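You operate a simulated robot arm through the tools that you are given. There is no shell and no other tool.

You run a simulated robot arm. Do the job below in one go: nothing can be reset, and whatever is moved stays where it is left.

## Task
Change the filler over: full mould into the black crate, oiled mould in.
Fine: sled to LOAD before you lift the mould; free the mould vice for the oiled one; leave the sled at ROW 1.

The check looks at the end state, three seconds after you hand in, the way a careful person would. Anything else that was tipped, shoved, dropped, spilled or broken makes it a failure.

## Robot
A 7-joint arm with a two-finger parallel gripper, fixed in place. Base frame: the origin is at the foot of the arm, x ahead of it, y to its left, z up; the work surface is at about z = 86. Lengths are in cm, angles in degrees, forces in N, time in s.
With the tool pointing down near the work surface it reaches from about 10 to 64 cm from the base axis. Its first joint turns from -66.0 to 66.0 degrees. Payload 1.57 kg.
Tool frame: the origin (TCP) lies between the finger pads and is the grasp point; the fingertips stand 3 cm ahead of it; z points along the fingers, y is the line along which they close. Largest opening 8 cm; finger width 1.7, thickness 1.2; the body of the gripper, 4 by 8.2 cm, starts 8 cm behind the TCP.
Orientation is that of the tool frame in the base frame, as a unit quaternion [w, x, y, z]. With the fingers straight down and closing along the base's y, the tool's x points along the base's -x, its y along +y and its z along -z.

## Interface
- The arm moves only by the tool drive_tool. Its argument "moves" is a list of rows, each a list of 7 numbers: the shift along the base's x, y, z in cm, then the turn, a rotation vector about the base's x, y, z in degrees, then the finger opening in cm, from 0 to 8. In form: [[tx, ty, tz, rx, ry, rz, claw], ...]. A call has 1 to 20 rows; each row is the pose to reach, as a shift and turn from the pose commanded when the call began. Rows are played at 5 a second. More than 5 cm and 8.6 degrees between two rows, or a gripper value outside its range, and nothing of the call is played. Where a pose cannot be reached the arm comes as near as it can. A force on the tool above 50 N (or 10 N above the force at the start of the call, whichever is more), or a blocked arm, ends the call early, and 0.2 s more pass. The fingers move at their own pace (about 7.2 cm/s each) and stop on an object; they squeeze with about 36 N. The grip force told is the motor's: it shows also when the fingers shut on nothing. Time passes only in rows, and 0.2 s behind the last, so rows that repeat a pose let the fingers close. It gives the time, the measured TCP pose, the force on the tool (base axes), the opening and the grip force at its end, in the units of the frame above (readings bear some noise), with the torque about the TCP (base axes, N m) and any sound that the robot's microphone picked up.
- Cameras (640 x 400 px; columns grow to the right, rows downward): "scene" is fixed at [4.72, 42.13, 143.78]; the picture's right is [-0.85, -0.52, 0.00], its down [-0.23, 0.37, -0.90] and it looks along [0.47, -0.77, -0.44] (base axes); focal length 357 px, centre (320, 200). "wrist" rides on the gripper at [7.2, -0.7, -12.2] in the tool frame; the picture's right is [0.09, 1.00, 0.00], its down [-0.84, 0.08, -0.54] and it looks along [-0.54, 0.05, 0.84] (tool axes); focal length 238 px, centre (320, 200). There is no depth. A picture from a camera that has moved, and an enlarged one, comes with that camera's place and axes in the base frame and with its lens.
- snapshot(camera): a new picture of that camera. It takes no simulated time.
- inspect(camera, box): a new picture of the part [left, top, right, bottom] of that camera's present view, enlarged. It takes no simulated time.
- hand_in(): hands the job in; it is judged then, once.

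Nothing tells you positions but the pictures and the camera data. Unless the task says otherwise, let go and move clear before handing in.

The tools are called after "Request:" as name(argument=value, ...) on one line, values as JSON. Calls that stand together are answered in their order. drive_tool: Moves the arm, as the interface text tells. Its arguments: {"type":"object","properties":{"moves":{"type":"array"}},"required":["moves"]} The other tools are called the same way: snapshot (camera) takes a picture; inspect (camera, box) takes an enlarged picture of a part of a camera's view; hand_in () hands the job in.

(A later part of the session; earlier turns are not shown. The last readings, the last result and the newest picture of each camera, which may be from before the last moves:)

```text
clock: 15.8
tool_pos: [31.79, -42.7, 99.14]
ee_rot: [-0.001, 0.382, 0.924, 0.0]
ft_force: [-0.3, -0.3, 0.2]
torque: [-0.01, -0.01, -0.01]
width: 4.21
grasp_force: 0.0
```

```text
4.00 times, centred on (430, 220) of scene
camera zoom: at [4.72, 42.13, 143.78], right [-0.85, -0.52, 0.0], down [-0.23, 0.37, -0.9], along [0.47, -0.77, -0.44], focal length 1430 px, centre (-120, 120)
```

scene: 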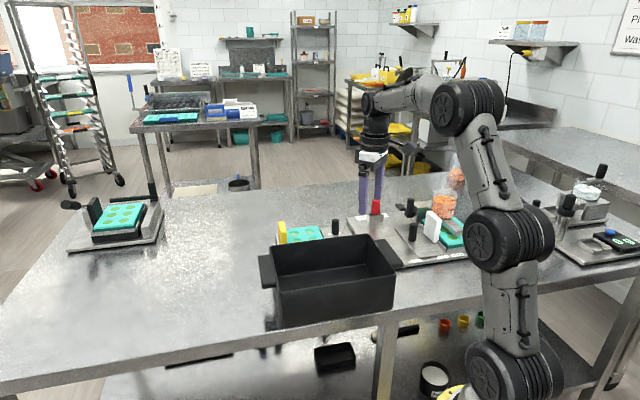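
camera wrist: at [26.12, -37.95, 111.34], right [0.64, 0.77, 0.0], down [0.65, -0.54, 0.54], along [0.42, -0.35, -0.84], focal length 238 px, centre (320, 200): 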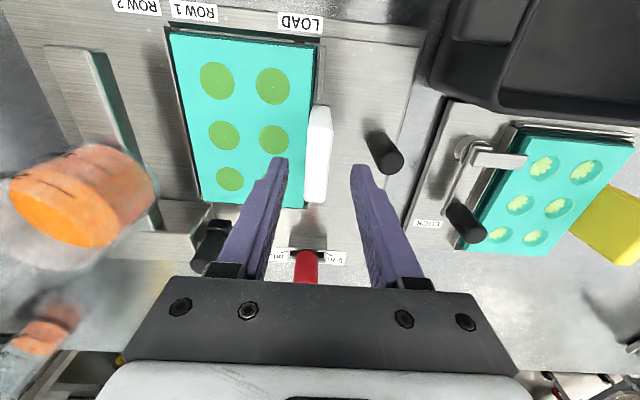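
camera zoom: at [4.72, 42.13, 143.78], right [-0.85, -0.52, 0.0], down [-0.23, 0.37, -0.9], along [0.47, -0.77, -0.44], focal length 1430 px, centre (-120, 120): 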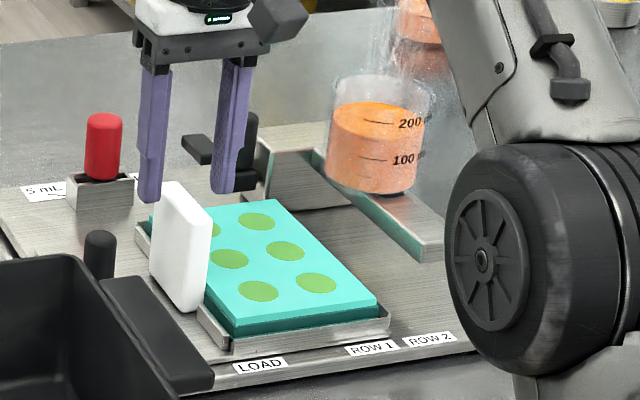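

Aligned over the tab. I descend to TCP z≈93.8 (tips about 0.8 cm above the mould surface) and check before closing.

Request:
drive_tool(moves=[[0, 0, -2, 0, 0, 0, 4.2], [0, 0, -4, 0, 0, 0, 4.2], [0, 0, -5.3, 0, 0, 0, 4.2]])

Request:
snapshot(camera="wrist")

Request:
inspect(camera="scene", box=[390, 190, 470, 260])

```text
clock: 16.6
tool_pos: [31.8, -42.82, 93.84]
ee_rot: [0.0, 0.383, 0.924, -0.001]
ft_force: [0.4, -0.1, 0.1]
torque: [0.01, 0.06, 0.0]
width: 4.2
grasp_force: 0.0
```

```text
taken
camera wrist: at [26.07, -38.04, 106.02], right [0.64, 0.77, 0.0], down [0.65, -0.54, 0.54], along [0.42, -0.35, -0.84], focal length 238 px, centre (320, 200)
```

wrist: 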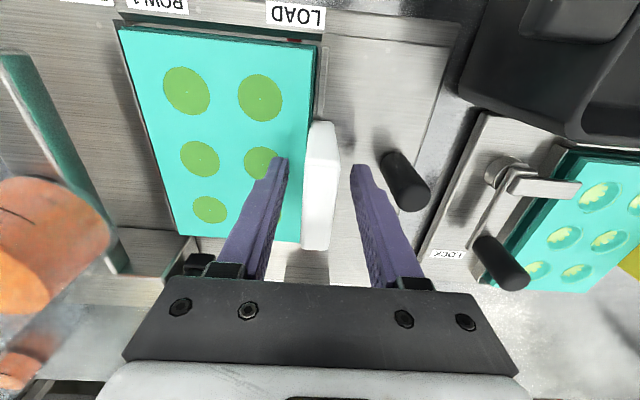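

```text
5.71 times, centred on (430, 225) of scene
camera zoom: at [4.72, 42.13, 143.78], right [-0.85, -0.52, 0.0], down [-0.23, 0.37, -0.9], along [0.47, -0.77, -0.44], focal length 2042 px, centre (-309, 57)
```

zoom: 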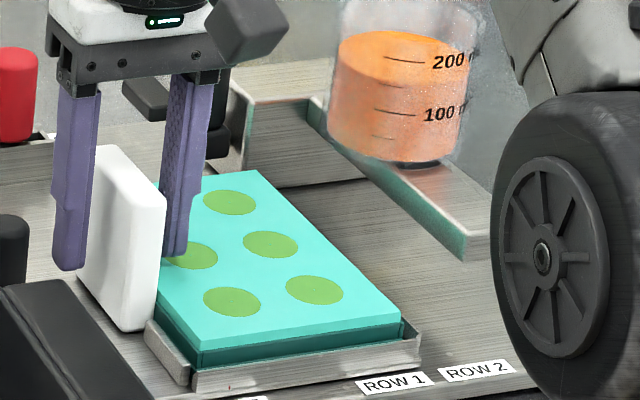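

The fingers straddle the tab and clear the mould surface. I close gently and verify the grip before lifting.

Request:
drive_tool(moves=[[0, 0, 0, 0, 0, 0, 3], [0, 0, 0, 0, 0, 0, 2], [0, 0, 0, 0, 0, 0, 1], [0, 0, 0, 0, 0, 0, 1], [0, 0, 0, 0, 0, 0, 1]])

Request:
inspect(camera="scene", box=[390, 190, 470, 260])

```text
clock: 17.8
tool_pos: [31.83, -42.76, 93.74]
ee_rot: [0.0, 0.383, 0.924, 0.0]
ft_force: [-0.9, 0.5, 0.0]
torque: [0.06, -0.04, 0.01]
width: 1.75
grasp_force: 32.5
```

```text
5.71 times, centred on (430, 225) of scene
camera zoom: at [4.72, 42.13, 143.78], right [-0.85, -0.52, 0.0], down [-0.23, 0.37, -0.9], along [0.47, -0.77, -0.44], focal length 2042 px, centre (-309, 57)
```

zoom: 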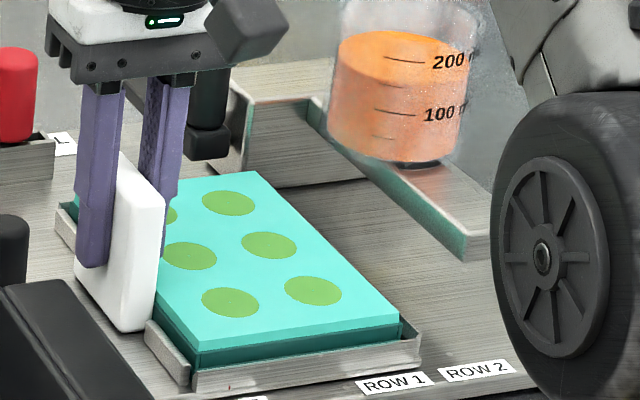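

Firm grip at 1.75 cm, force reading calm. I lift slowly and straight, 3 cm first, to see that the mould stays level.

Request:
drive_tool(moves=[[0, 0, 0.3, 0, 0, 0, 1], [0, 0, 0.7, 0, 0, 0, 1], [0, 0, 1.2, 0, 0, 0, 1], [0, 0, 1.8, 0, 0, 0, 1], [0, 0, 2.4, 0, 0, 0, 1], [0, 0, 3, 0, 0, 0, 1], [0, 0, 3, 0, 0, 0, 1]])

Request:
inspect(camera="scene", box=[380, 180, 480, 270])

Request:
snapshot(camera="wrist")

```text
clock: 19.4
tool_pos: [31.78, -42.74, 96.82]
ee_rot: [0.0, 0.383, 0.924, -0.001]
ft_force: [0.0, 0.7, -1.3]
torque: [0.04, -0.03, -0.04]
width: 1.73
grasp_force: 32.1
```

```text
4.44 times, centred on (430, 225) of scene
camera zoom: at [4.72, 42.13, 143.78], right [-0.85, -0.52, 0.0], down [-0.23, 0.37, -0.9], along [0.47, -0.77, -0.44], focal length 1589 px, centre (-169, 89)
```

zoom: 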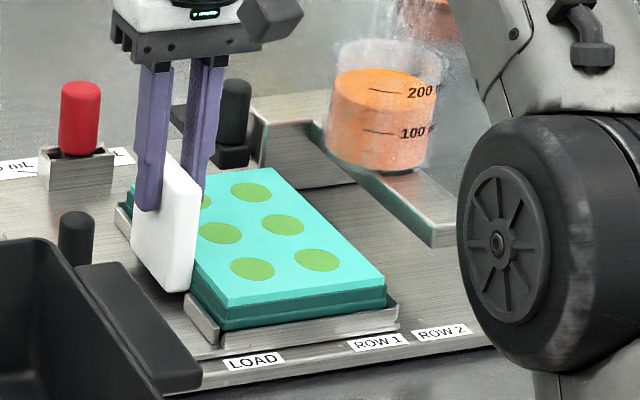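

```text
taken
camera wrist: at [26.03, -38.04, 109.04], right [0.64, 0.77, 0.0], down [0.65, -0.54, 0.54], along [0.42, -0.35, -0.84], focal length 238 px, centre (320, 200)
```

wrist: 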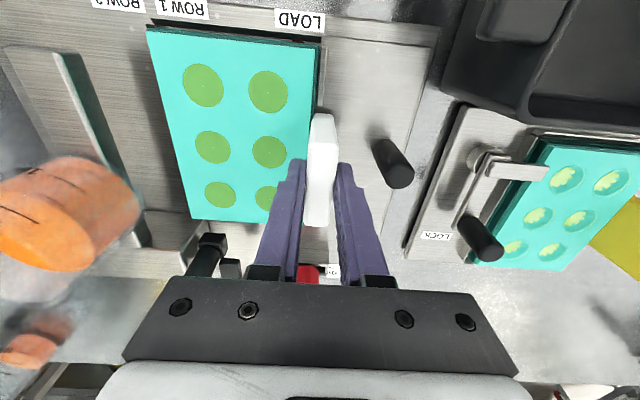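

The fingers rose 3 cm but the mould seems to have risen much less. I look closely before doing anything else.

Request:
inspect(camera="scene", box=[385, 205, 455, 255])

Request:
inspect(camera="wrist", box=[240, 60, 400, 240])

Request:
inspect(camera="wrist", box=[140, 0, 340, 120])

```text
8.00 times, centred on (420, 230) of scene
camera zoom: at [4.72, 42.13, 143.78], right [-0.85, -0.52, 0.0], down [-0.23, 0.37, -0.9], along [0.47, -0.77, -0.44], focal length 2860 px, centre (-480, -40)
```

zoom: 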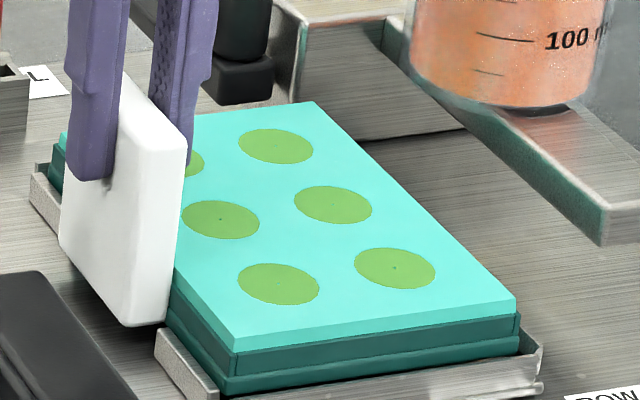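

```text
2.22 times, centred on (320, 150) of wrist
camera zoom: at [26.03, -38.04, 109.04], right [0.64, 0.77, 0.0], down [0.65, -0.54, 0.54], along [0.42, -0.35, -0.84], focal length 530 px, centre (320, 311)
```

zoom: 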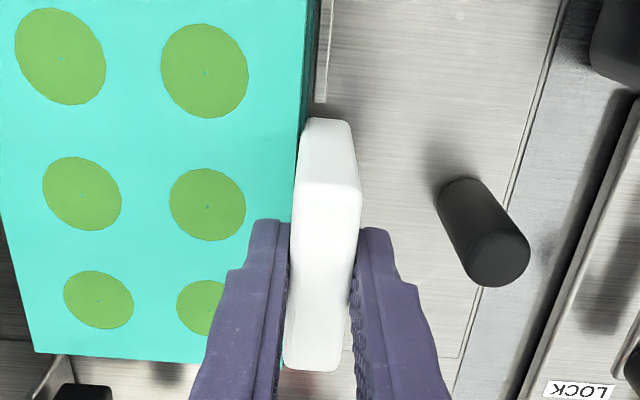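

```text
3.20 times, centred on (240, 60) of wrist
camera zoom: at [26.03, -38.04, 109.04], right [0.64, 0.77, 0.0], down [0.65, -0.54, 0.54], along [0.42, -0.35, -0.84], focal length 763 px, centre (576, 648)
```

zoom: 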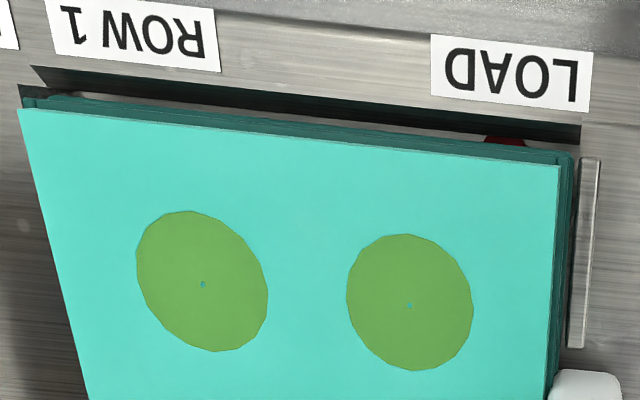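

The mould appears raised by only ~0.5 cm, so the fingers slid on the tab. I make a very slow 0.5 cm test lift to learn whether it now follows.

Request:
drive_tool(moves=[[0, 0, 0.1, 0, 0, 0, 0.5], [0, 0, 0.2, 0, 0, 0, 0.5], [0, 0, 0.3, 0, 0, 0, 0.5], [0, 0, 0.4, 0, 0, 0, 0.5], [0, 0, 0.5, 0, 0, 0, 0.5]])

Request:
inspect(camera="scene", box=[385, 205, 455, 255])

```text
clock: 20.6
tool_pos: [31.75, -42.82, 97.37]
ee_rot: [0.0, 0.383, 0.924, 0.0]
ft_force: [-0.1, 0.6, -1.7]
torque: [0.05, -0.06, 0.0]
width: 1.73
grasp_force: 32.4
```

```text
8.00 times, centred on (420, 230) of scene
camera zoom: at [4.72, 42.13, 143.78], right [-0.85, -0.52, 0.0], down [-0.23, 0.37, -0.9], along [0.47, -0.77, -0.44], focal length 2860 px, centre (-480, -40)
```

zoom: 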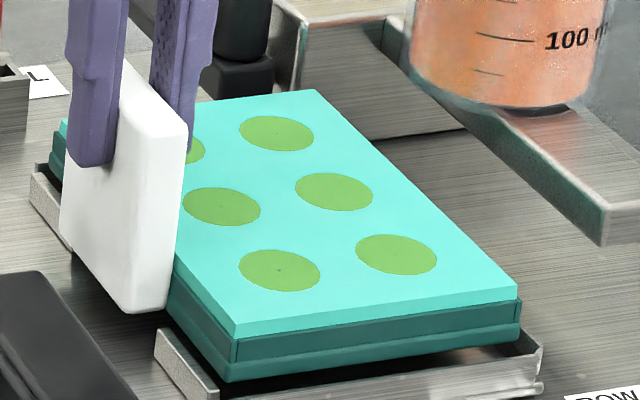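

It now follows the fingers (about 1.5 N weight, level), so the initial slide was a breakaway from the tray. I continue lifting slowly, drifting slightly away from the hopper once clear.

Request:
drive_tool(moves=[[0, 0, 0.4, 0, 0, 0, 0.5], [0, 0, 0.9, 0, 0, 0, 0.5], [0, 0, 1.5, 0, 0, 0, 0.5], [0.1, 0.1, 2.2, 0, 0, 0, 0.5], [0.2, 0.2, 2.9, 0, 0, 0, 0.5], [0.4, 0.4, 3.7, 0, 0, 0, 0.5], [0.6, 0.6, 4.5, 0, 0, 0, 0.5], [0.8, 0.8, 5.3, 0, 0, 0, 0.5], [1.0, 1.0, 6.1, 0, 0, 0, 0.5], [1.2, 1.2, 6.9, 0, 0, 0, 0.5], [1.4, 1.4, 7.7, 0, 0, 0, 0.5], [1.4, 1.4, 8.5, 0, 0, 0, 0.5], [1.4, 1.4, 9.3, 0, 0, 0, 0.5], [1.4, 1.4, 10, 0, 0, 0, 0.5], [1.4, 1.4, 10.6, 0, 0, 0, 0.5]])

Request:
inspect(camera="scene", box=[360, 150, 480, 270])

Request:
snapshot(camera="wrist")

```text
clock: 23.8
tool_pos: [33.1, -41.33, 108.16]
ee_rot: [-0.001, 0.382, 0.924, 0.0]
ft_force: [-0.4, -1.2, -1.0]
torque: [0.02, -0.04, -0.01]
width: 1.74
grasp_force: 32.0
```

```text
3.33 times, centred on (420, 210) of scene
camera zoom: at [4.72, 42.13, 143.78], right [-0.85, -0.52, 0.0], down [-0.23, 0.37, -0.9], along [0.47, -0.77, -0.44], focal length 1192 px, centre (-13, 167)
```

zoom: 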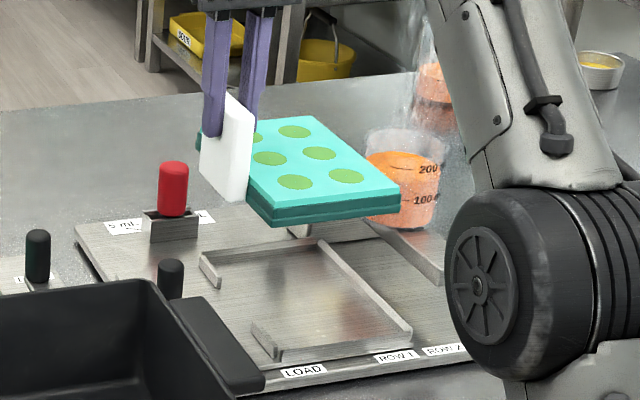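

```text
taken
camera wrist: at [27.54, -36.74, 120.21], right [0.64, 0.77, 0.0], down [0.65, -0.54, 0.54], along [0.42, -0.35, -0.84], focal length 238 px, centre (320, 200)
```

wrist: 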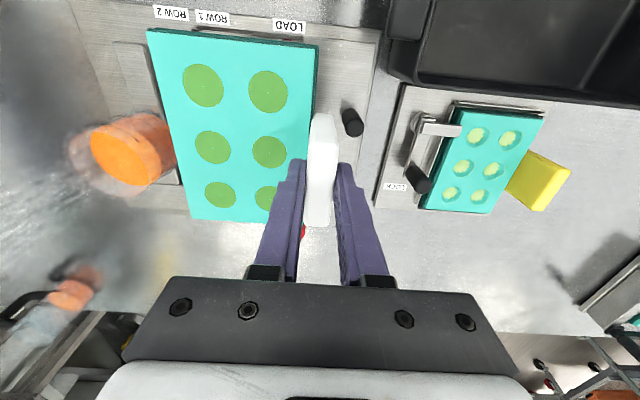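

The mould is clear of the tray and level. I carry it toward the crate while turning it +90°, gently, at a safe height (mould bottom z≈100).

Request:
drive_tool(moves=[[0, 0.6, 0.3, 0, 0, 2, 0.5], [0, 1.6, 0.6, 0, 0, 6, 0.5], [0.1, 3, 0.9, 0, 0, 11, 0.5], [0.2, 4.6, 1, 0, 0, 16, 0.5], [0.3, 6.3, 1, 0, 0, 21, 0.5], [0.4, 8, 1, 0, 0, 26, 0.5], [0.5, 9.7, 1, 0, 0, 31, 0.5], [0.6, 11.4, 1, 0, 0, 36, 0.5], [0.7, 13.1, 1, 0, 0, 41, 0.5], [0.8, 14.8, 1, 0, 0, 46, 0.5], [0.9, 16.5, 1, 0, 0, 51, 0.5], [1.0, 18.2, 1, 0, 0, 56, 0.5], [1.1, 19.9, 1, 0, 0, 61, 0.5], [1.2, 21.6, 1, 0, 0, 66, 0.5], [1.3, 23.3, 1, 0, 0, 71, 0.5], [1.4, 25, 1, 0, 0, 76, 0.5], [1.5, 26.5, 1, 0, 0, 81, 0.5], [1.5, 27.5, 1, 0, 0, 86, 0.5], [1.56, 27.9, 1, 0, 0, 89, 0.5], [1.56, 27.94, 1, 0, 0, 90, 0.5]])

Request:
snapshot(camera="wrist")

Request:
snapshot(camera="scene")

```text
clock: 28.0
tool_pos: [34.71, -13.27, 108.98]
ee_rot: [0.0, -0.384, 0.923, 0.0]
ft_force: [0.5, -0.4, -0.9]
torque: [0.04, 0.02, -0.03]
width: 1.75
grasp_force: 32.6
```

```text
taken
camera wrist: at [29.95, -18.81, 121.12], right [-0.77, 0.64, 0.0], down [0.54, 0.65, 0.54], along [0.35, 0.42, -0.84], focal length 238 px, centre (320, 200)
```

wrist: 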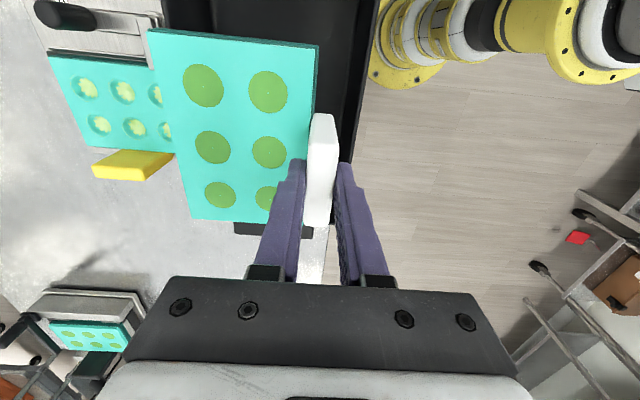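

```text
taken
```

scene: 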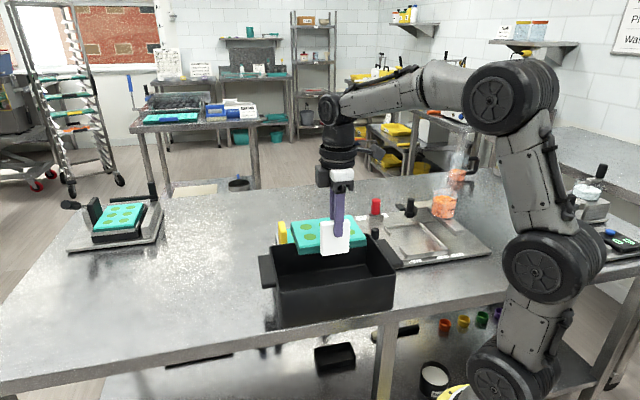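

The mould is over the crate, turned as planned. I check the near-wall clearance in detail before lowering.

Request:
inspect(camera="wrist", box=[230, 0, 430, 250])

Request:
inspect(camera="scene", box=[250, 190, 410, 300])

```text
1.60 times, centred on (330, 125) of wrist
camera zoom: at [29.95, -18.81, 121.12], right [-0.77, 0.64, 0.0], down [0.54, 0.65, 0.54], along [0.35, 0.42, -0.84], focal length 381 px, centre (304, 320)
```

zoom: 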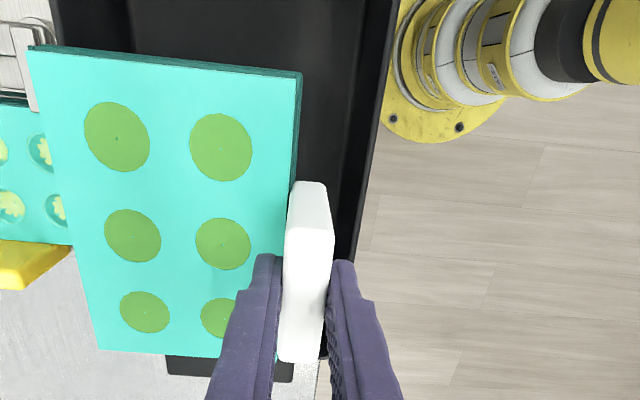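

```text
3.64 times, centred on (330, 245) of scene
camera zoom: at [4.72, 42.13, 143.78], right [-0.85, -0.52, 0.0], down [-0.23, 0.37, -0.9], along [0.47, -0.77, -0.44], focal length 1300 px, centre (284, 36)
```

zoom: 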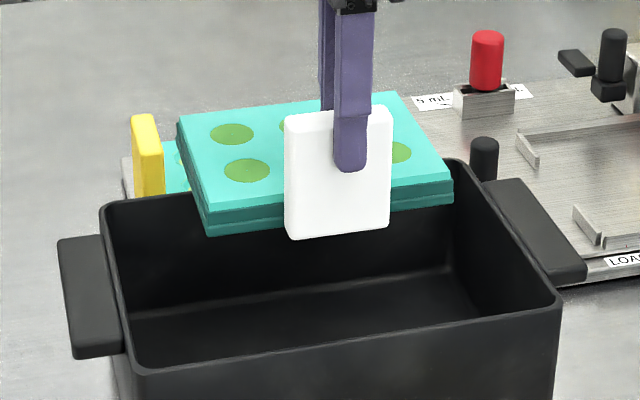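

Inside walls run about p 31.1–46.9, so I shift the mould 0.3 cm toward the far wall for even clearance, then lower until its bottom is just above the rim and check.

Request:
drive_tool(moves=[[0.1, -0.1, -0.6, 0, 0, 0, 0.5], [0.2, -0.2, -1.4, 0, 0, 0, 0.5], [0.2, -0.2, -2.2, 0, 0, 0, 0.5], [0.2, -0.2, -3.0, 0, 0, 0, 0.5], [0.2, -0.2, -3.8, 0, 0, 0, 0.5], [0.2, -0.2, -4.4, 0, 0, 0, 0.5], [0.2, -0.2, -4.8, 0, 0, 0, 0.5]])

Request:
inspect(camera="scene", box=[250, 190, 410, 300])

Request:
snapshot(camera="wrist")

```text
clock: 29.6
tool_pos: [34.95, -13.57, 104.13]
ee_rot: [0.0, -0.382, 0.924, 0.0]
ft_force: [-0.2, 0.3, -1.1]
torque: [0.05, 0.02, 0.01]
width: 1.71
grasp_force: 32.0
```

```text
3.64 times, centred on (330, 245) of scene
camera zoom: at [4.72, 42.13, 143.78], right [-0.85, -0.52, 0.0], down [-0.23, 0.37, -0.9], along [0.47, -0.77, -0.44], focal length 1300 px, centre (284, 36)
```

zoom: 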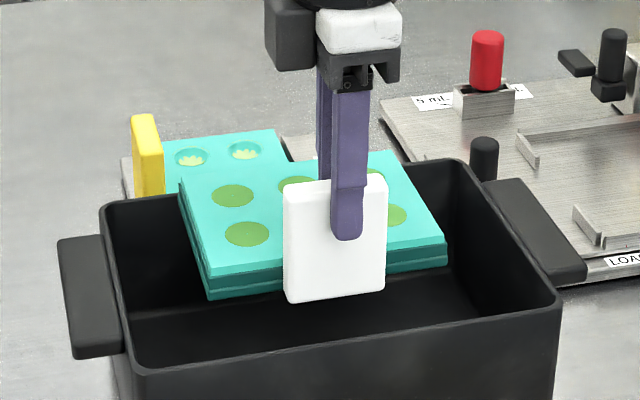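

```text
taken
camera wrist: at [30.18, -19.09, 116.37], right [-0.77, 0.64, 0.0], down [0.54, 0.65, 0.54], along [0.35, 0.42, -0.84], focal length 238 px, centre (320, 200)
```

wrist: 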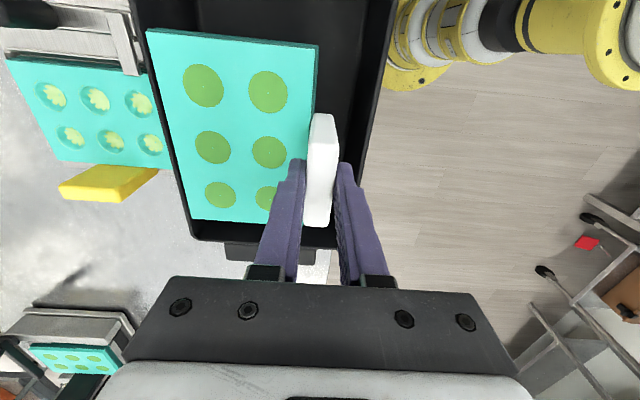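

The mould sits well inside the rim outline. I lower it into the crate, slowing down for the last centimetres and watching the force.

Request:
drive_tool(moves=[[0, 0, -0.8, 0, 0, 0, 0.5], [0, 0, -1.7, 0, 0, 0, 0.5], [0, 0, -2.6, 0, 0, 0, 0.5], [0, 0, -3.5, 0, 0, 0, 0.5], [0, 0, -4.4, 0, 0, 0, 0.5], [0, 0, -5.3, 0, 0, 0, 0.5], [0, 0, -6.1, 0, 0, 0, 0.5], [0, 0, -6.8, 0, 0, 0, 0.5], [0, 0, -7.4, 0, 0, 0, 0.5], [0, 0, -7.9, 0, 0, 0, 0.5]])

Request:
inspect(camera="scene", box=[250, 190, 410, 300])

Request:
snapshot(camera="wrist")

```text
clock: 31.8
tool_pos: [34.88, -13.66, 96.15]
ee_rot: [0.0, -0.383, 0.924, 0.0]
ft_force: [-0.9, 1.3, -0.7]
torque: [0.05, 0.03, -0.02]
width: 1.72
grasp_force: 31.9
```

```text
3.64 times, centred on (330, 245) of scene
camera zoom: at [4.72, 42.13, 143.78], right [-0.85, -0.52, 0.0], down [-0.23, 0.37, -0.9], along [0.47, -0.77, -0.44], focal length 1300 px, centre (284, 36)
```

zoom: 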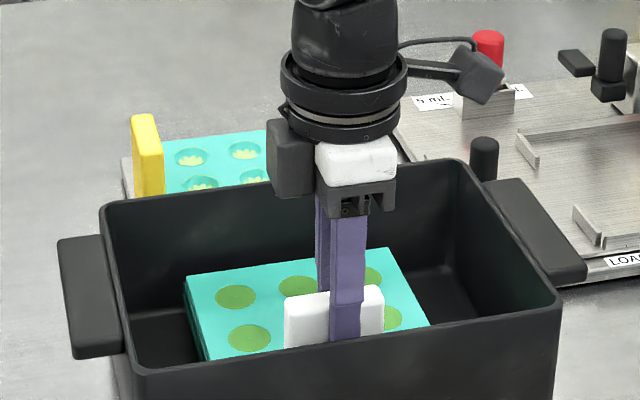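

```text
taken
camera wrist: at [30.16, -19.12, 108.43], right [-0.77, 0.64, 0.0], down [0.54, 0.65, 0.54], along [0.35, 0.42, -0.84], focal length 238 px, centre (320, 200)
```

wrist: 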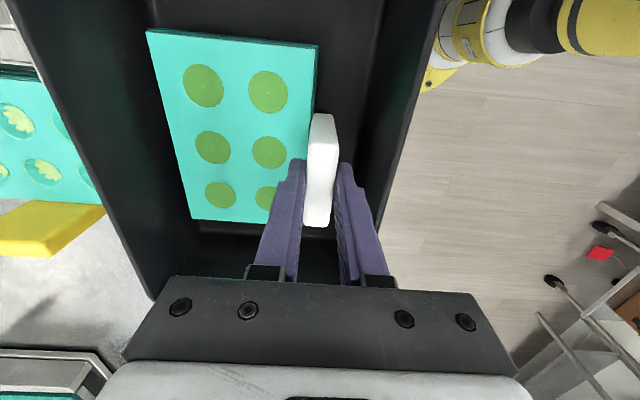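

Still hanging freely inside the crate. I lower in fine steps until it touches the floor.

Request:
drive_tool(moves=[[0, 0, -0.2, 0, 0, 0, 0.5], [0, 0, -0.4, 0, 0, 0, 0.5], [0, 0, -0.6, 0, 0, 0, 0.5], [0, 0, -0.8, 0, 0, 0, 0.5], [0, 0, -0.95, 0, 0, 0, 0.5]])

Request:
inspect(camera="scene", box=[270, 215, 390, 290])

```text
clock: 33.0
tool_pos: [34.95, -13.53, 95.25]
ee_rot: [0.0, -0.383, 0.924, 0.0]
ft_force: [0.1, -0.6, -1.8]
torque: [0.03, 0.05, 0.03]
width: 1.74
grasp_force: 32.2
```

```text
5.33 times, centred on (330, 252) of scene
camera zoom: at [4.72, 42.13, 143.78], right [-0.85, -0.52, 0.0], down [-0.23, 0.37, -0.9], along [0.47, -0.77, -0.44], focal length 1906 px, centre (267, -80)
```

zoom: 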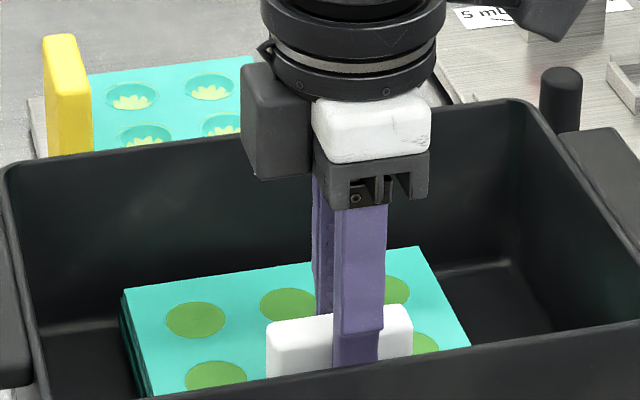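

Request:
drive_tool(moves=[[0, 0, -0.15, 0, 0, 0, 0.5], [0, 0, -0.3, 0, 0, 0, 0.5], [0, 0, -0.45, 0, 0, 0, 0.5]])

Request:
drive_tool(moves=[[0, 0, -0.1, 0, 0, 0, 0.5], [0, 0, -0.2, 0, 0, 0, 0.5]])

Request:
inspect(camera="scene", box=[270, 215, 390, 290])

```text
clock: 33.8
tool_pos: [34.83, -13.6, 94.81]
ee_rot: [0.0, -0.383, 0.924, 0.0]
ft_force: [0.6, 1.0, -1.7]
torque: [0.07, 0.03, 0.02]
width: 1.72
grasp_force: 32.1
```

```text
clock: 34.4
tool_pos: [34.91, -13.51, 94.65]
ee_rot: [0.0, -0.384, 0.923, 0.001]
ft_force: [-0.1, 0.4, -2.1]
torque: [0.03, 0.05, 0.03]
width: 1.74
grasp_force: 31.8
```

```text
5.33 times, centred on (330, 252) of scene
camera zoom: at [4.72, 42.13, 143.78], right [-0.85, -0.52, 0.0], down [-0.23, 0.37, -0.9], along [0.47, -0.77, -0.44], focal length 1906 px, centre (267, -80)
```

zoom: 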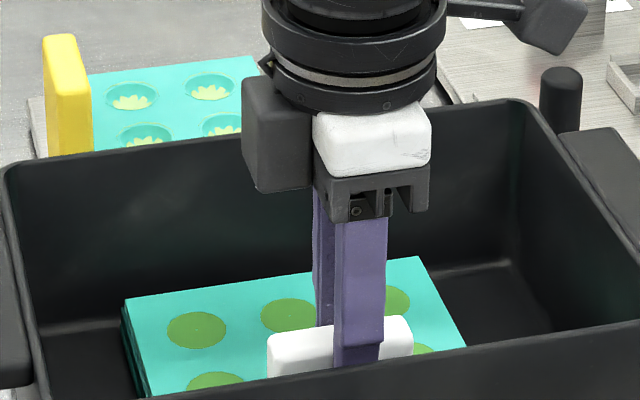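

No contact yet; I keep lowering in small steps.

Request:
drive_tool(moves=[[0, 0, -0.1, 0, 0, 0, 0.5], [0, 0, -0.2, 0, 0, 0, 0.5], [0, 0, -0.3, 0, 0, 0, 0.5]])

Request:
drive_tool(moves=[[0, 0, -0.1, 0, 0, 0, 0.5], [0, 0, -0.2, 0, 0, 0, 0.5], [0, 0, -0.3, 0, 0, 0, 0.5]])

```text
clock: 35.2
tool_pos: [34.88, -13.71, 94.34]
ee_rot: [0.001, -0.383, 0.924, 0.0]
ft_force: [-0.9, 0.6, -1.5]
torque: [0.03, 0.06, 0.03]
width: 1.74
grasp_force: 32.4
```

```text
clock: 36.0
tool_pos: [34.97, -13.84, 94.35]
ee_rot: [0.003, -0.383, 0.924, -0.002]
ft_force: [-9.0, 2.9, 27.9]
torque: [0.01, 0.53, -0.02]
width: 1.7
grasp_force: 32.4
```

Contact with the floor (28 N). I back off to unload, then open only slightly so the outer finger does not touch the crate wall.

Request:
drive_tool(moves=[[0, 0, 0.15, 0, 0, 0, 0.5], [0, 0, 0.28, 0, 0, 0, 0.5], [0, 0, 0.28, 0, 0, 0, 0.5]])

Request:
inspect(camera="wrist", box=[240, 80, 420, 300])

```text
clock: 36.8
tool_pos: [35.04, -13.72, 94.22]
ee_rot: [0.001, -0.382, 0.924, -0.001]
ft_force: [0.8, -4.6, 9.8]
torque: [0.01, -0.36, -0.08]
width: 1.74
grasp_force: 31.6
```

```text
1.82 times, centred on (330, 190) of wrist
camera zoom: at [30.17, -19.16, 106.49], right [-0.77, 0.64, 0.0], down [0.54, 0.65, 0.54], along [0.35, 0.42, -0.84], focal length 433 px, centre (302, 218)
```

zoom: 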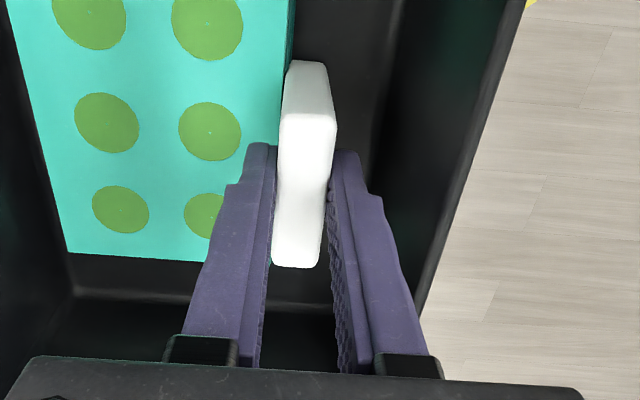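

The mould rests on the floor with room beside the outer finger. I open slightly and check.

Request:
drive_tool(moves=[[0, 0, 0.05, 0, 0, 0, 2.2], [0, 0, 0.05, 0, 0, 0, 2.8], [0, 0, 0.05, 0, 0, 0, 2.8]])

Request:
inspect(camera="wrist", box=[240, 80, 420, 300])

Request:
inspect(camera="scene", box=[270, 215, 390, 290])

```text
clock: 37.6
tool_pos: [34.95, -13.69, 94.45]
ee_rot: [0.0, -0.383, 0.924, 0.0]
ft_force: [-0.3, 0.8, -0.7]
torque: [-0.01, -0.02, -0.02]
width: 2.82
grasp_force: 0.1
```

```text
1.82 times, centred on (330, 190) of wrist
camera zoom: at [30.14, -19.1, 106.56], right [-0.77, 0.64, 0.0], down [0.54, 0.65, 0.54], along [0.35, 0.42, -0.84], focal length 433 px, centre (302, 218)
```

zoom: 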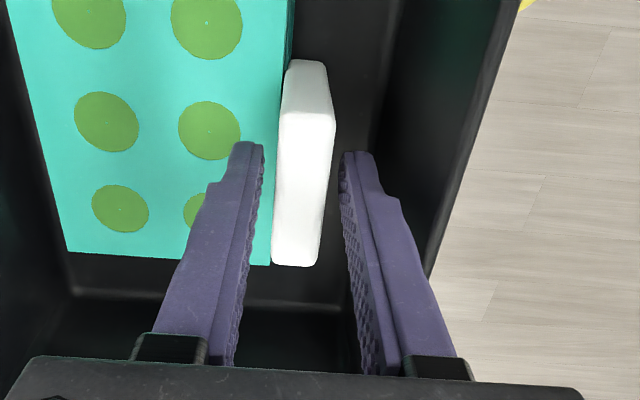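

```text
5.33 times, centred on (330, 252) of scene
camera zoom: at [4.72, 42.13, 143.78], right [-0.85, -0.52, 0.0], down [-0.23, 0.37, -0.9], along [0.47, -0.77, -0.44], focal length 1906 px, centre (267, -80)
```

zoom: 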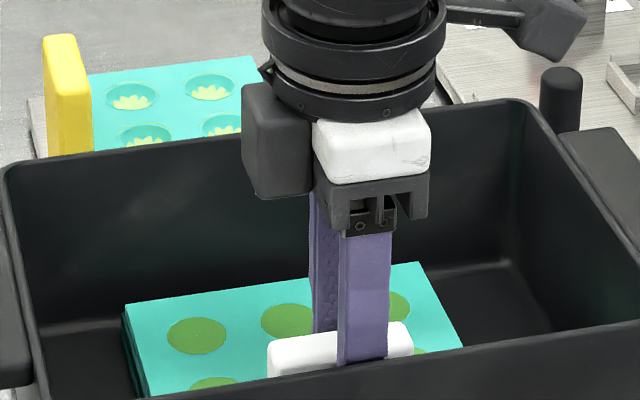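

The full mould lies flat in the crate and is released. I rise straight out.

Request:
drive_tool(moves=[[0, 0, 1.5, 0, 0, 0, 2.8], [0, 0, 4, 0, 0, 0, 2.8], [0, 0, 7, 0, 0, 0, 2.8], [0, 0, 10, 0, 0, 0, 2.8], [0, 0, 13, 0, 0, 0, 2.8], [0, 0, 14, 0, 0, 0, 2.8]])

Request:
snapshot(camera="scene")

Request:
snapshot(camera="wrist")

```text
clock: 39.0
tool_pos: [35.03, -13.65, 108.48]
ee_rot: [-0.001, -0.383, 0.924, 0.0]
ft_force: [-0.8, -0.1, -0.2]
torque: [0.0, 0.0, 0.0]
width: 2.81
grasp_force: 0.1
```

```text
taken
```

scene: 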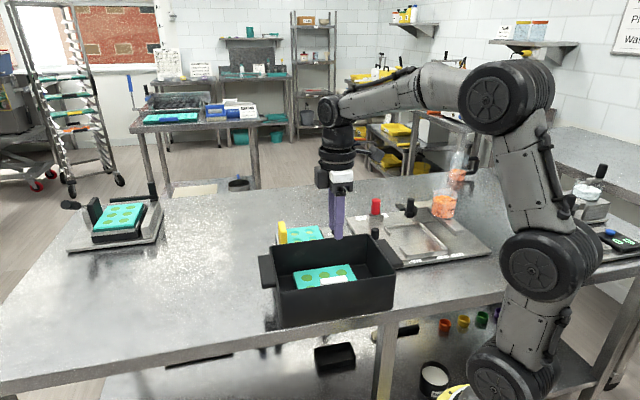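

```text
taken
camera wrist: at [30.21, -19.05, 120.72], right [-0.77, 0.64, 0.0], down [0.54, 0.65, 0.54], along [0.35, 0.42, -0.84], focal length 238 px, centre (320, 200)
```

wrist: 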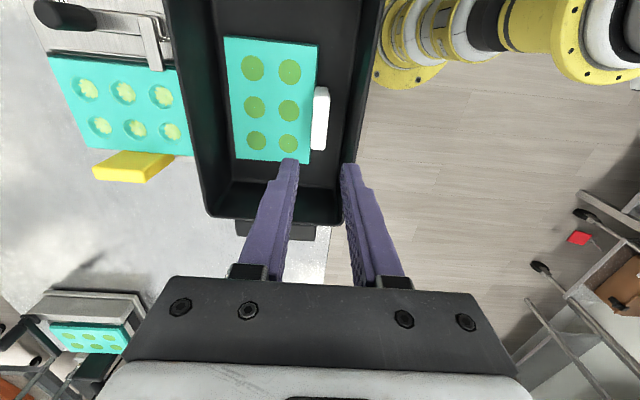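

The full mould is flat in the crate. Next is the vice lever: knob at about (47.35,-36.25), pivot about (41.9,-31.9). I go above it with the tool back at -45° for a closer look.

Request:
drive_tool(moves=[[1, -1.8, 0, 0, 0, -7.5, 3.6], [2, -3.7, 0, 0, 0, -15, 3.6], [3.1, -5.6, 0, 0, 0, -22.5, 3.6], [4.2, -7.5, 0, 0, 0, -30, 3.6], [5.2, -9.4, 0, 0, 0, -37.5, 3.6], [6.2, -11.3, 0, 0, 0, -45, 3.6], [7.3, -13.2, 0, 0, 0, -52.5, 3.6], [8.3, -15.1, 0, 0, 0, -60, 3.6], [9.4, -17, 0, 0, 0, -67.5, 3.6], [10.4, -18.9, 0, 0, 0, -75, 3.6], [11.5, -20.8, -1, 0, 0, -82.5, 3.6], [12.5, -22.6, -3, 0, 0, -90, 3.6], [12.5, -22.6, -4, 0, 0, -90, 3.6]])

Request:
snapshot(camera="wrist")

Request:
inspect(camera="wrist", box=[220, 40, 480, 220])

```text
clock: 41.8
tool_pos: [47.52, -36.14, 104.36]
ee_rot: [0.0, 0.383, 0.924, 0.0]
ft_force: [0.6, -1.2, -0.4]
torque: [-0.01, -0.03, -0.01]
width: 3.59
grasp_force: 0.1
```

```text
taken
camera wrist: at [41.83, -31.4, 116.61], right [0.64, 0.77, 0.0], down [0.65, -0.54, 0.54], along [0.42, -0.35, -0.84], focal length 238 px, centre (320, 200)
```

wrist: 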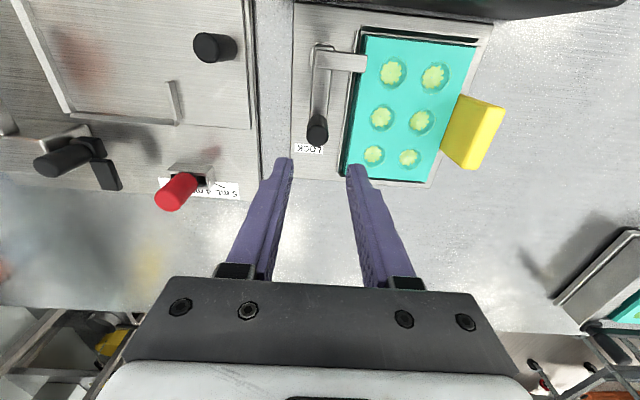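

```text
2.22 times, centred on (350, 130) of wrist
camera zoom: at [41.83, -31.4, 116.61], right [0.64, 0.77, 0.0], down [0.65, -0.54, 0.54], along [0.42, -0.35, -0.84], focal length 530 px, centre (253, 356)
```

zoom: 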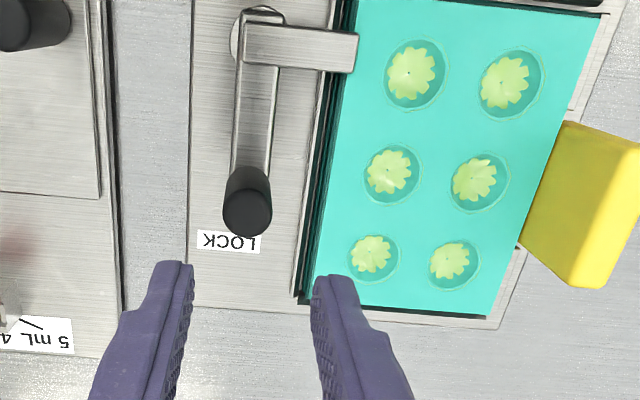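

From nearly overhead: pivot at (42.4,-31.6), lever knob at (47.05,-36.1), lever along the plate toward LOCK. Turning it clockwise swings the clamp off the mould, and at 90° it stays about 0.8 cm clear of the sled knob. I lower onto the lever knob.

Request:
drive_tool(moves=[[-0.3, 0.13, -3, 0, 0, 0, 3.2], [-0.3, 0.13, -6, 0, 0, 0, 3.2], [-0.3, 0.13, -8.5, 0, 0, 0, 3.2], [-0.3, 0.13, -10, 0, 0, 0, 3.2], [-0.3, 0.13, -11, 0, 0, 0, 3.2]])

Request:
snapshot(camera="wrist")

Request:
inspect(camera="scene", box=[290, 190, 390, 260])

```text
clock: 43.0
tool_pos: [47.16, -36.21, 93.36]
ee_rot: [0.0, 0.383, 0.924, 0.0]
ft_force: [0.4, 0.1, 0.1]
torque: [0.0, 0.03, -0.03]
width: 3.21
grasp_force: 0.0
```

```text
taken
camera wrist: at [41.43, -31.43, 105.58], right [0.64, 0.77, 0.0], down [0.65, -0.54, 0.54], along [0.42, -0.35, -0.84], focal length 238 px, centre (320, 200)
```

wrist: 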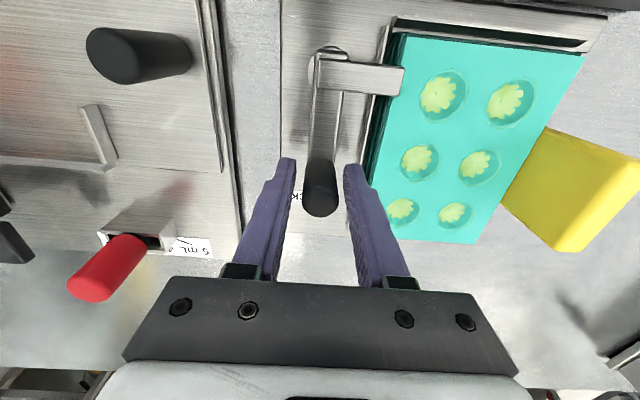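

```text
5.71 times, centred on (340, 225) of scene
camera zoom: at [4.72, 42.13, 143.78], right [-0.85, -0.52, 0.0], down [-0.23, 0.37, -0.9], along [0.47, -0.77, -0.44], focal length 2042 px, centre (206, 57)
```

zoom: 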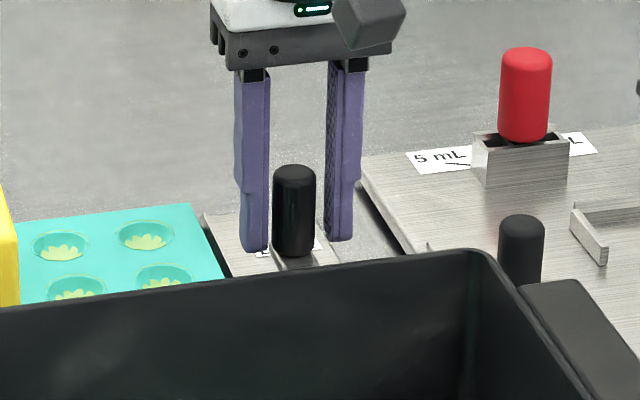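

The knob is between the fingers. I close and try a first 15° clockwise swing about the pivot, turning the tool with it.

Request:
drive_tool(moves=[[0, 0, 0, 0, 0, 0, 1.5], [0, 0, 0, 0, 0, 0, 1.5], [0, 0, 0, 0, 0, 0, 1.5], [-0.3, -0.29, 0, 0, 0, -3.75, 1.5], [-0.627, -0.569, 0, 0, 0, -7.5, 1.5], [-0.97, -0.82, 0, 0, 0, -11.25, 1.5], [-1.323, -1.05, 0, 0, 0, -15, 1.5]])

Request:
snapshot(camera="wrist")

```text
clock: 44.6
tool_pos: [45.84, -37.08, 93.44]
ee_rot: [0.0, 0.499, 0.866, 0.0]
ft_force: [5.6, 1.0, -0.4]
torque: [-0.16, 0.66, -0.29]
width: 2.12
grasp_force: 34.2
```

```text
taken
camera wrist: at [41.49, -31.13, 105.57], right [0.82, 0.58, 0.0], down [0.48, -0.69, 0.54], along [0.31, -0.44, -0.84], focal length 238 px, centre (320, 200)
```

wrist: 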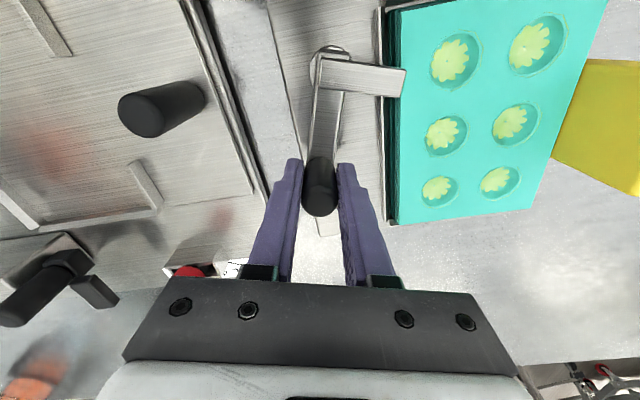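

The lever turns with the tool smoothly. I continue the arc to about 60°.

Request:
drive_tool(moves=[[-0.753, -0.387, 0, 0, 0, -7.5, 1.5], [-1.55, -0.672, 0, 0, 0, -15, 1.5], [-2.377, -0.851, 0, 0, 0, -22.5, 1.5], [-3.221, -0.92, 0, 0, 0, -30, 1.5], [-4.066, -0.879, 0, 0, 0, -37.5, 1.5], [-4.899, -0.727, 0, 0, 0, -45, 1.5]])

Request:
snapshot(camera="wrist")

Request:
inspect(camera="scene", box=[290, 190, 420, 260])

```text
clock: 46.0
tool_pos: [41.17, -37.83, 93.48]
ee_rot: [0.002, 0.794, 0.608, 0.002]
ft_force: [20.9, 10.8, 0.7]
torque: [0.1, 0.68, 0.22]
width: 2.18
grasp_force: 35.2
```

```text
taken
camera wrist: at [42.2, -30.58, 105.58], right [0.99, -0.17, 0.01], down [-0.14, -0.83, 0.54], along [-0.09, -0.54, -0.84], focal length 238 px, centre (320, 200)
```

wrist: 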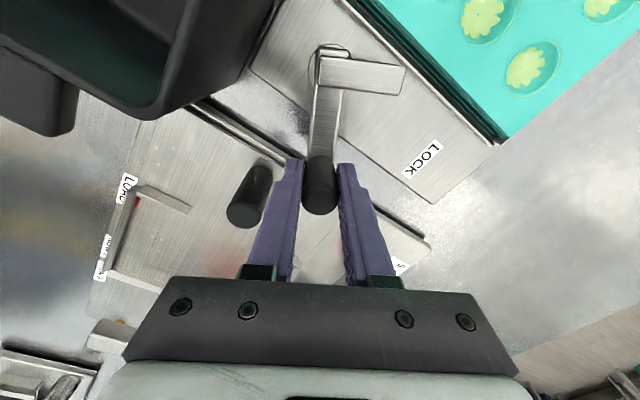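

```text
4.92 times, centred on (355, 225) of scene
camera zoom: at [4.78, 42.15, 143.76], right [-0.85, -0.52, 0.0], down [-0.23, 0.37, -0.9], along [0.47, -0.77, -0.44], focal length 1760 px, centre (148, 77)
```

zoom: 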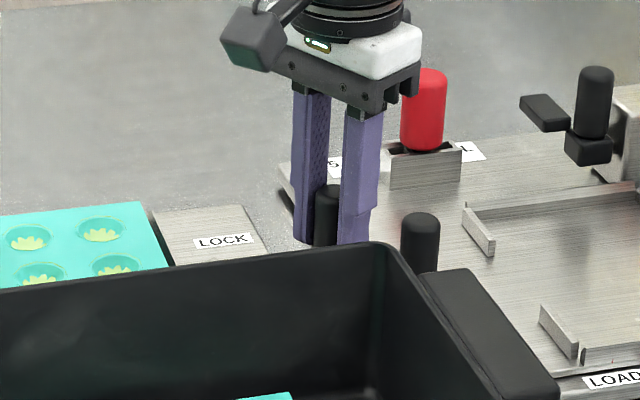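

Resistance jumped to ~23 N at about 57°: the lever has met its stop, and the clamp finger is well off the mould. I relax, then inspect before releasing.

Request:
drive_tool(moves=[[0.2, -0.04, 0, 0, 0, 1.5, 1.5], [0.36, -0.02, 0, 0, 0, 3, 1.5]])

Request:
inspect(camera="wrist", box=[220, 20, 520, 240])

```text
clock: 46.6
tool_pos: [41.18, -37.9, 93.44]
ee_rot: [-0.002, 0.777, 0.629, 0.0]
ft_force: [4.2, 14.1, 0.8]
torque: [-0.24, -0.62, -0.06]
width: 2.13
grasp_force: 34.3
```

```text
1.82 times, centred on (370, 130) of wrist
camera zoom: at [41.92, -30.62, 105.6], right [0.99, -0.12, 0.0], down [-0.1, -0.84, 0.54], along [-0.06, -0.54, -0.84], focal length 433 px, centre (229, 327)
```

zoom: 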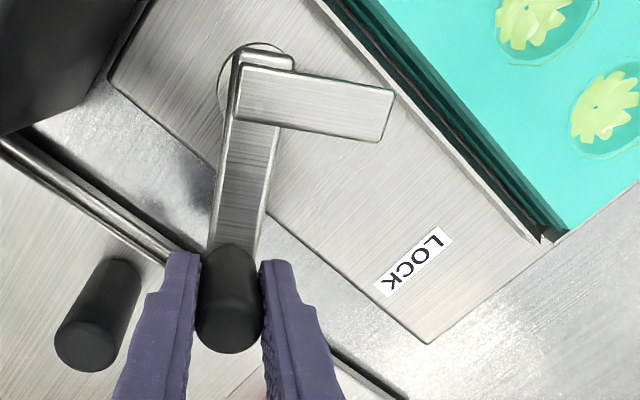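

The clamp is clear of the oiled mould and there's no spring-back load. I open and rise.

Request:
drive_tool(moves=[[0, 0, 0, 0, 0, 0, 3.2], [0, 0, 0, 0, 0, 0, 3.2], [0, 0, 1, 0, 0, 0, 3.2], [0, 0, 3.5, 0, 0, 0, 3.2], [0, 0, 7, 0, 0, 0, 3.2], [0, 0, 11, 0, 0, 0, 3.2], [0, 0, 13, 0, 0, 0, 3.2]])

Request:
snapshot(camera="wrist")

Request:
inspect(camera="scene", box=[260, 190, 440, 280])

```text
clock: 48.2
tool_pos: [41.14, -37.85, 106.35]
ee_rot: [0.0, 0.777, 0.63, 0.0]
ft_force: [-0.9, 0.3, -0.2]
torque: [0.01, 0.01, 0.0]
width: 3.21
grasp_force: 0.1
```

```text
taken
camera wrist: at [41.9, -30.61, 118.61], right [0.99, -0.12, 0.0], down [-0.1, -0.83, 0.54], along [-0.06, -0.54, -0.84], focal length 238 px, centre (320, 200)
```

wrist: 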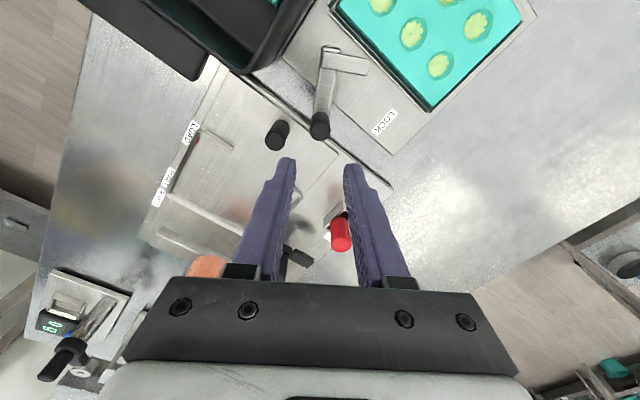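

```text
3.56 times, centred on (350, 235) of scene
camera zoom: at [4.72, 42.13, 143.78], right [-0.85, -0.52, 0.0], down [-0.23, 0.37, -0.9], along [0.47, -0.77, -0.44], focal length 1271 px, centre (213, 76)
```

zoom: 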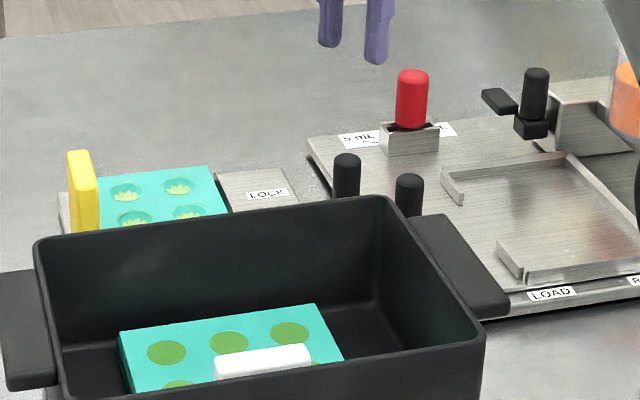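

The lever stays open and the oiled mould looks free. I move to view its yellow tab (expected near (57.1,-24.5)) from above with the tool at -45°.

Request:
drive_tool(moves=[[1, 1.5, 0.5, 0, 0, 7, 4.2], [2.3, 3.2, 0.5, 0, 0, 14, 4.2], [3.7, 5, 0.5, 0, 0, 21, 4.2], [5.1, 6.8, 0.5, 0, 0, 28, 4.2], [6.5, 8.6, 0.5, 0, 0, 35, 4.2], [7.9, 10.4, 0.5, 0, 0, 42, 4.2], [9.3, 12.1, 0.5, 0, 0, 49, 4.2], [10.6, 13.6, 0.5, 0, 0, 57, 4.2], [10.9, 13.9, 0.5, 0, 0, 57, 4.2]])

Request:
snapshot(camera="wrist")

Request:
inspect(camera="wrist", box=[200, 20, 440, 180])

```text
clock: 50.2
tool_pos: [52.09, -24.01, 106.77]
ee_rot: [0.0, 0.382, 0.924, 0.0]
ft_force: [0.3, -0.3, 0.3]
torque: [0.03, 0.04, 0.01]
width: 4.18
grasp_force: 0.0
```

```text
taken
camera wrist: at [46.43, -19.26, 119.02], right [0.64, 0.77, 0.0], down [0.65, -0.54, 0.54], along [0.42, -0.35, -0.84], focal length 238 px, centre (320, 200)
```

wrist: 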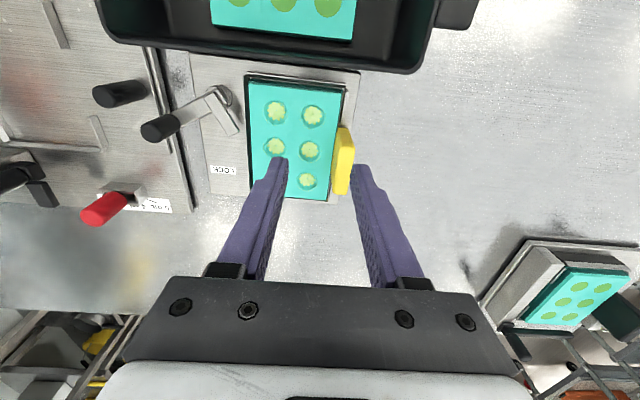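

```text
2.50 times, centred on (320, 100) of wrist
camera zoom: at [46.43, -19.26, 119.02], right [0.64, 0.77, 0.0], down [0.65, -0.54, 0.54], along [0.42, -0.35, -0.84], focal length 596 px, centre (320, 450)
```

zoom: 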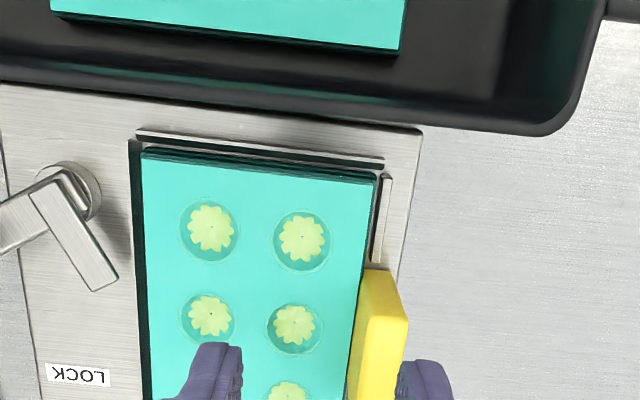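

Request:
inspect(camera="wrist", box=[290, 100, 390, 210])

Request:
inspect(camera="scene", box=[265, 205, 345, 255])

```text
3.64 times, centred on (340, 155) of wrist
camera zoom: at [46.43, -19.26, 119.02], right [0.64, 0.77, 0.0], down [0.65, -0.54, 0.54], along [0.42, -0.35, -0.84], focal length 867 px, centre (247, 364)
```

zoom: 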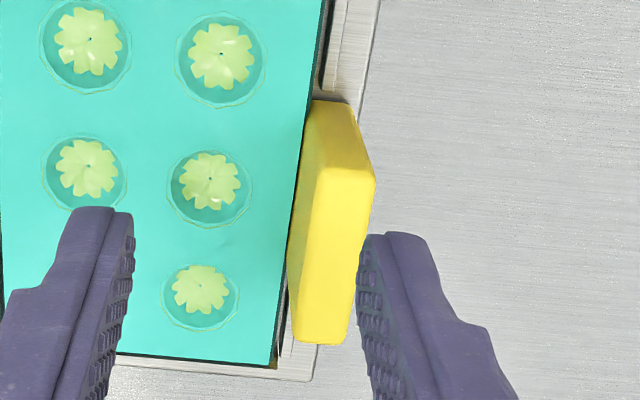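

```text
8.00 times, centred on (305, 230) of scene
camera zoom: at [4.72, 42.13, 143.77], right [-0.85, -0.52, 0.0], down [-0.23, 0.37, -0.9], along [0.47, -0.77, -0.44], focal length 2860 px, centre (440, -40)
```

zoom: 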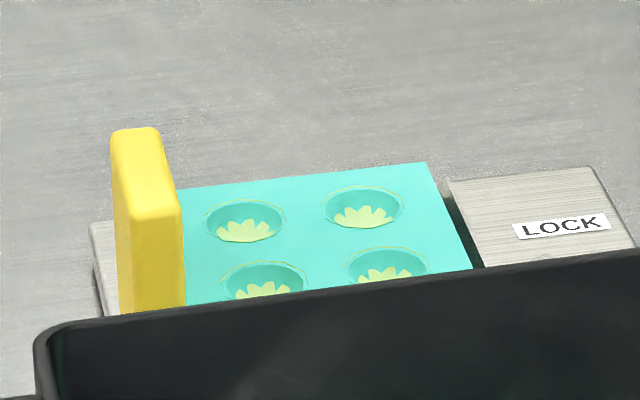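

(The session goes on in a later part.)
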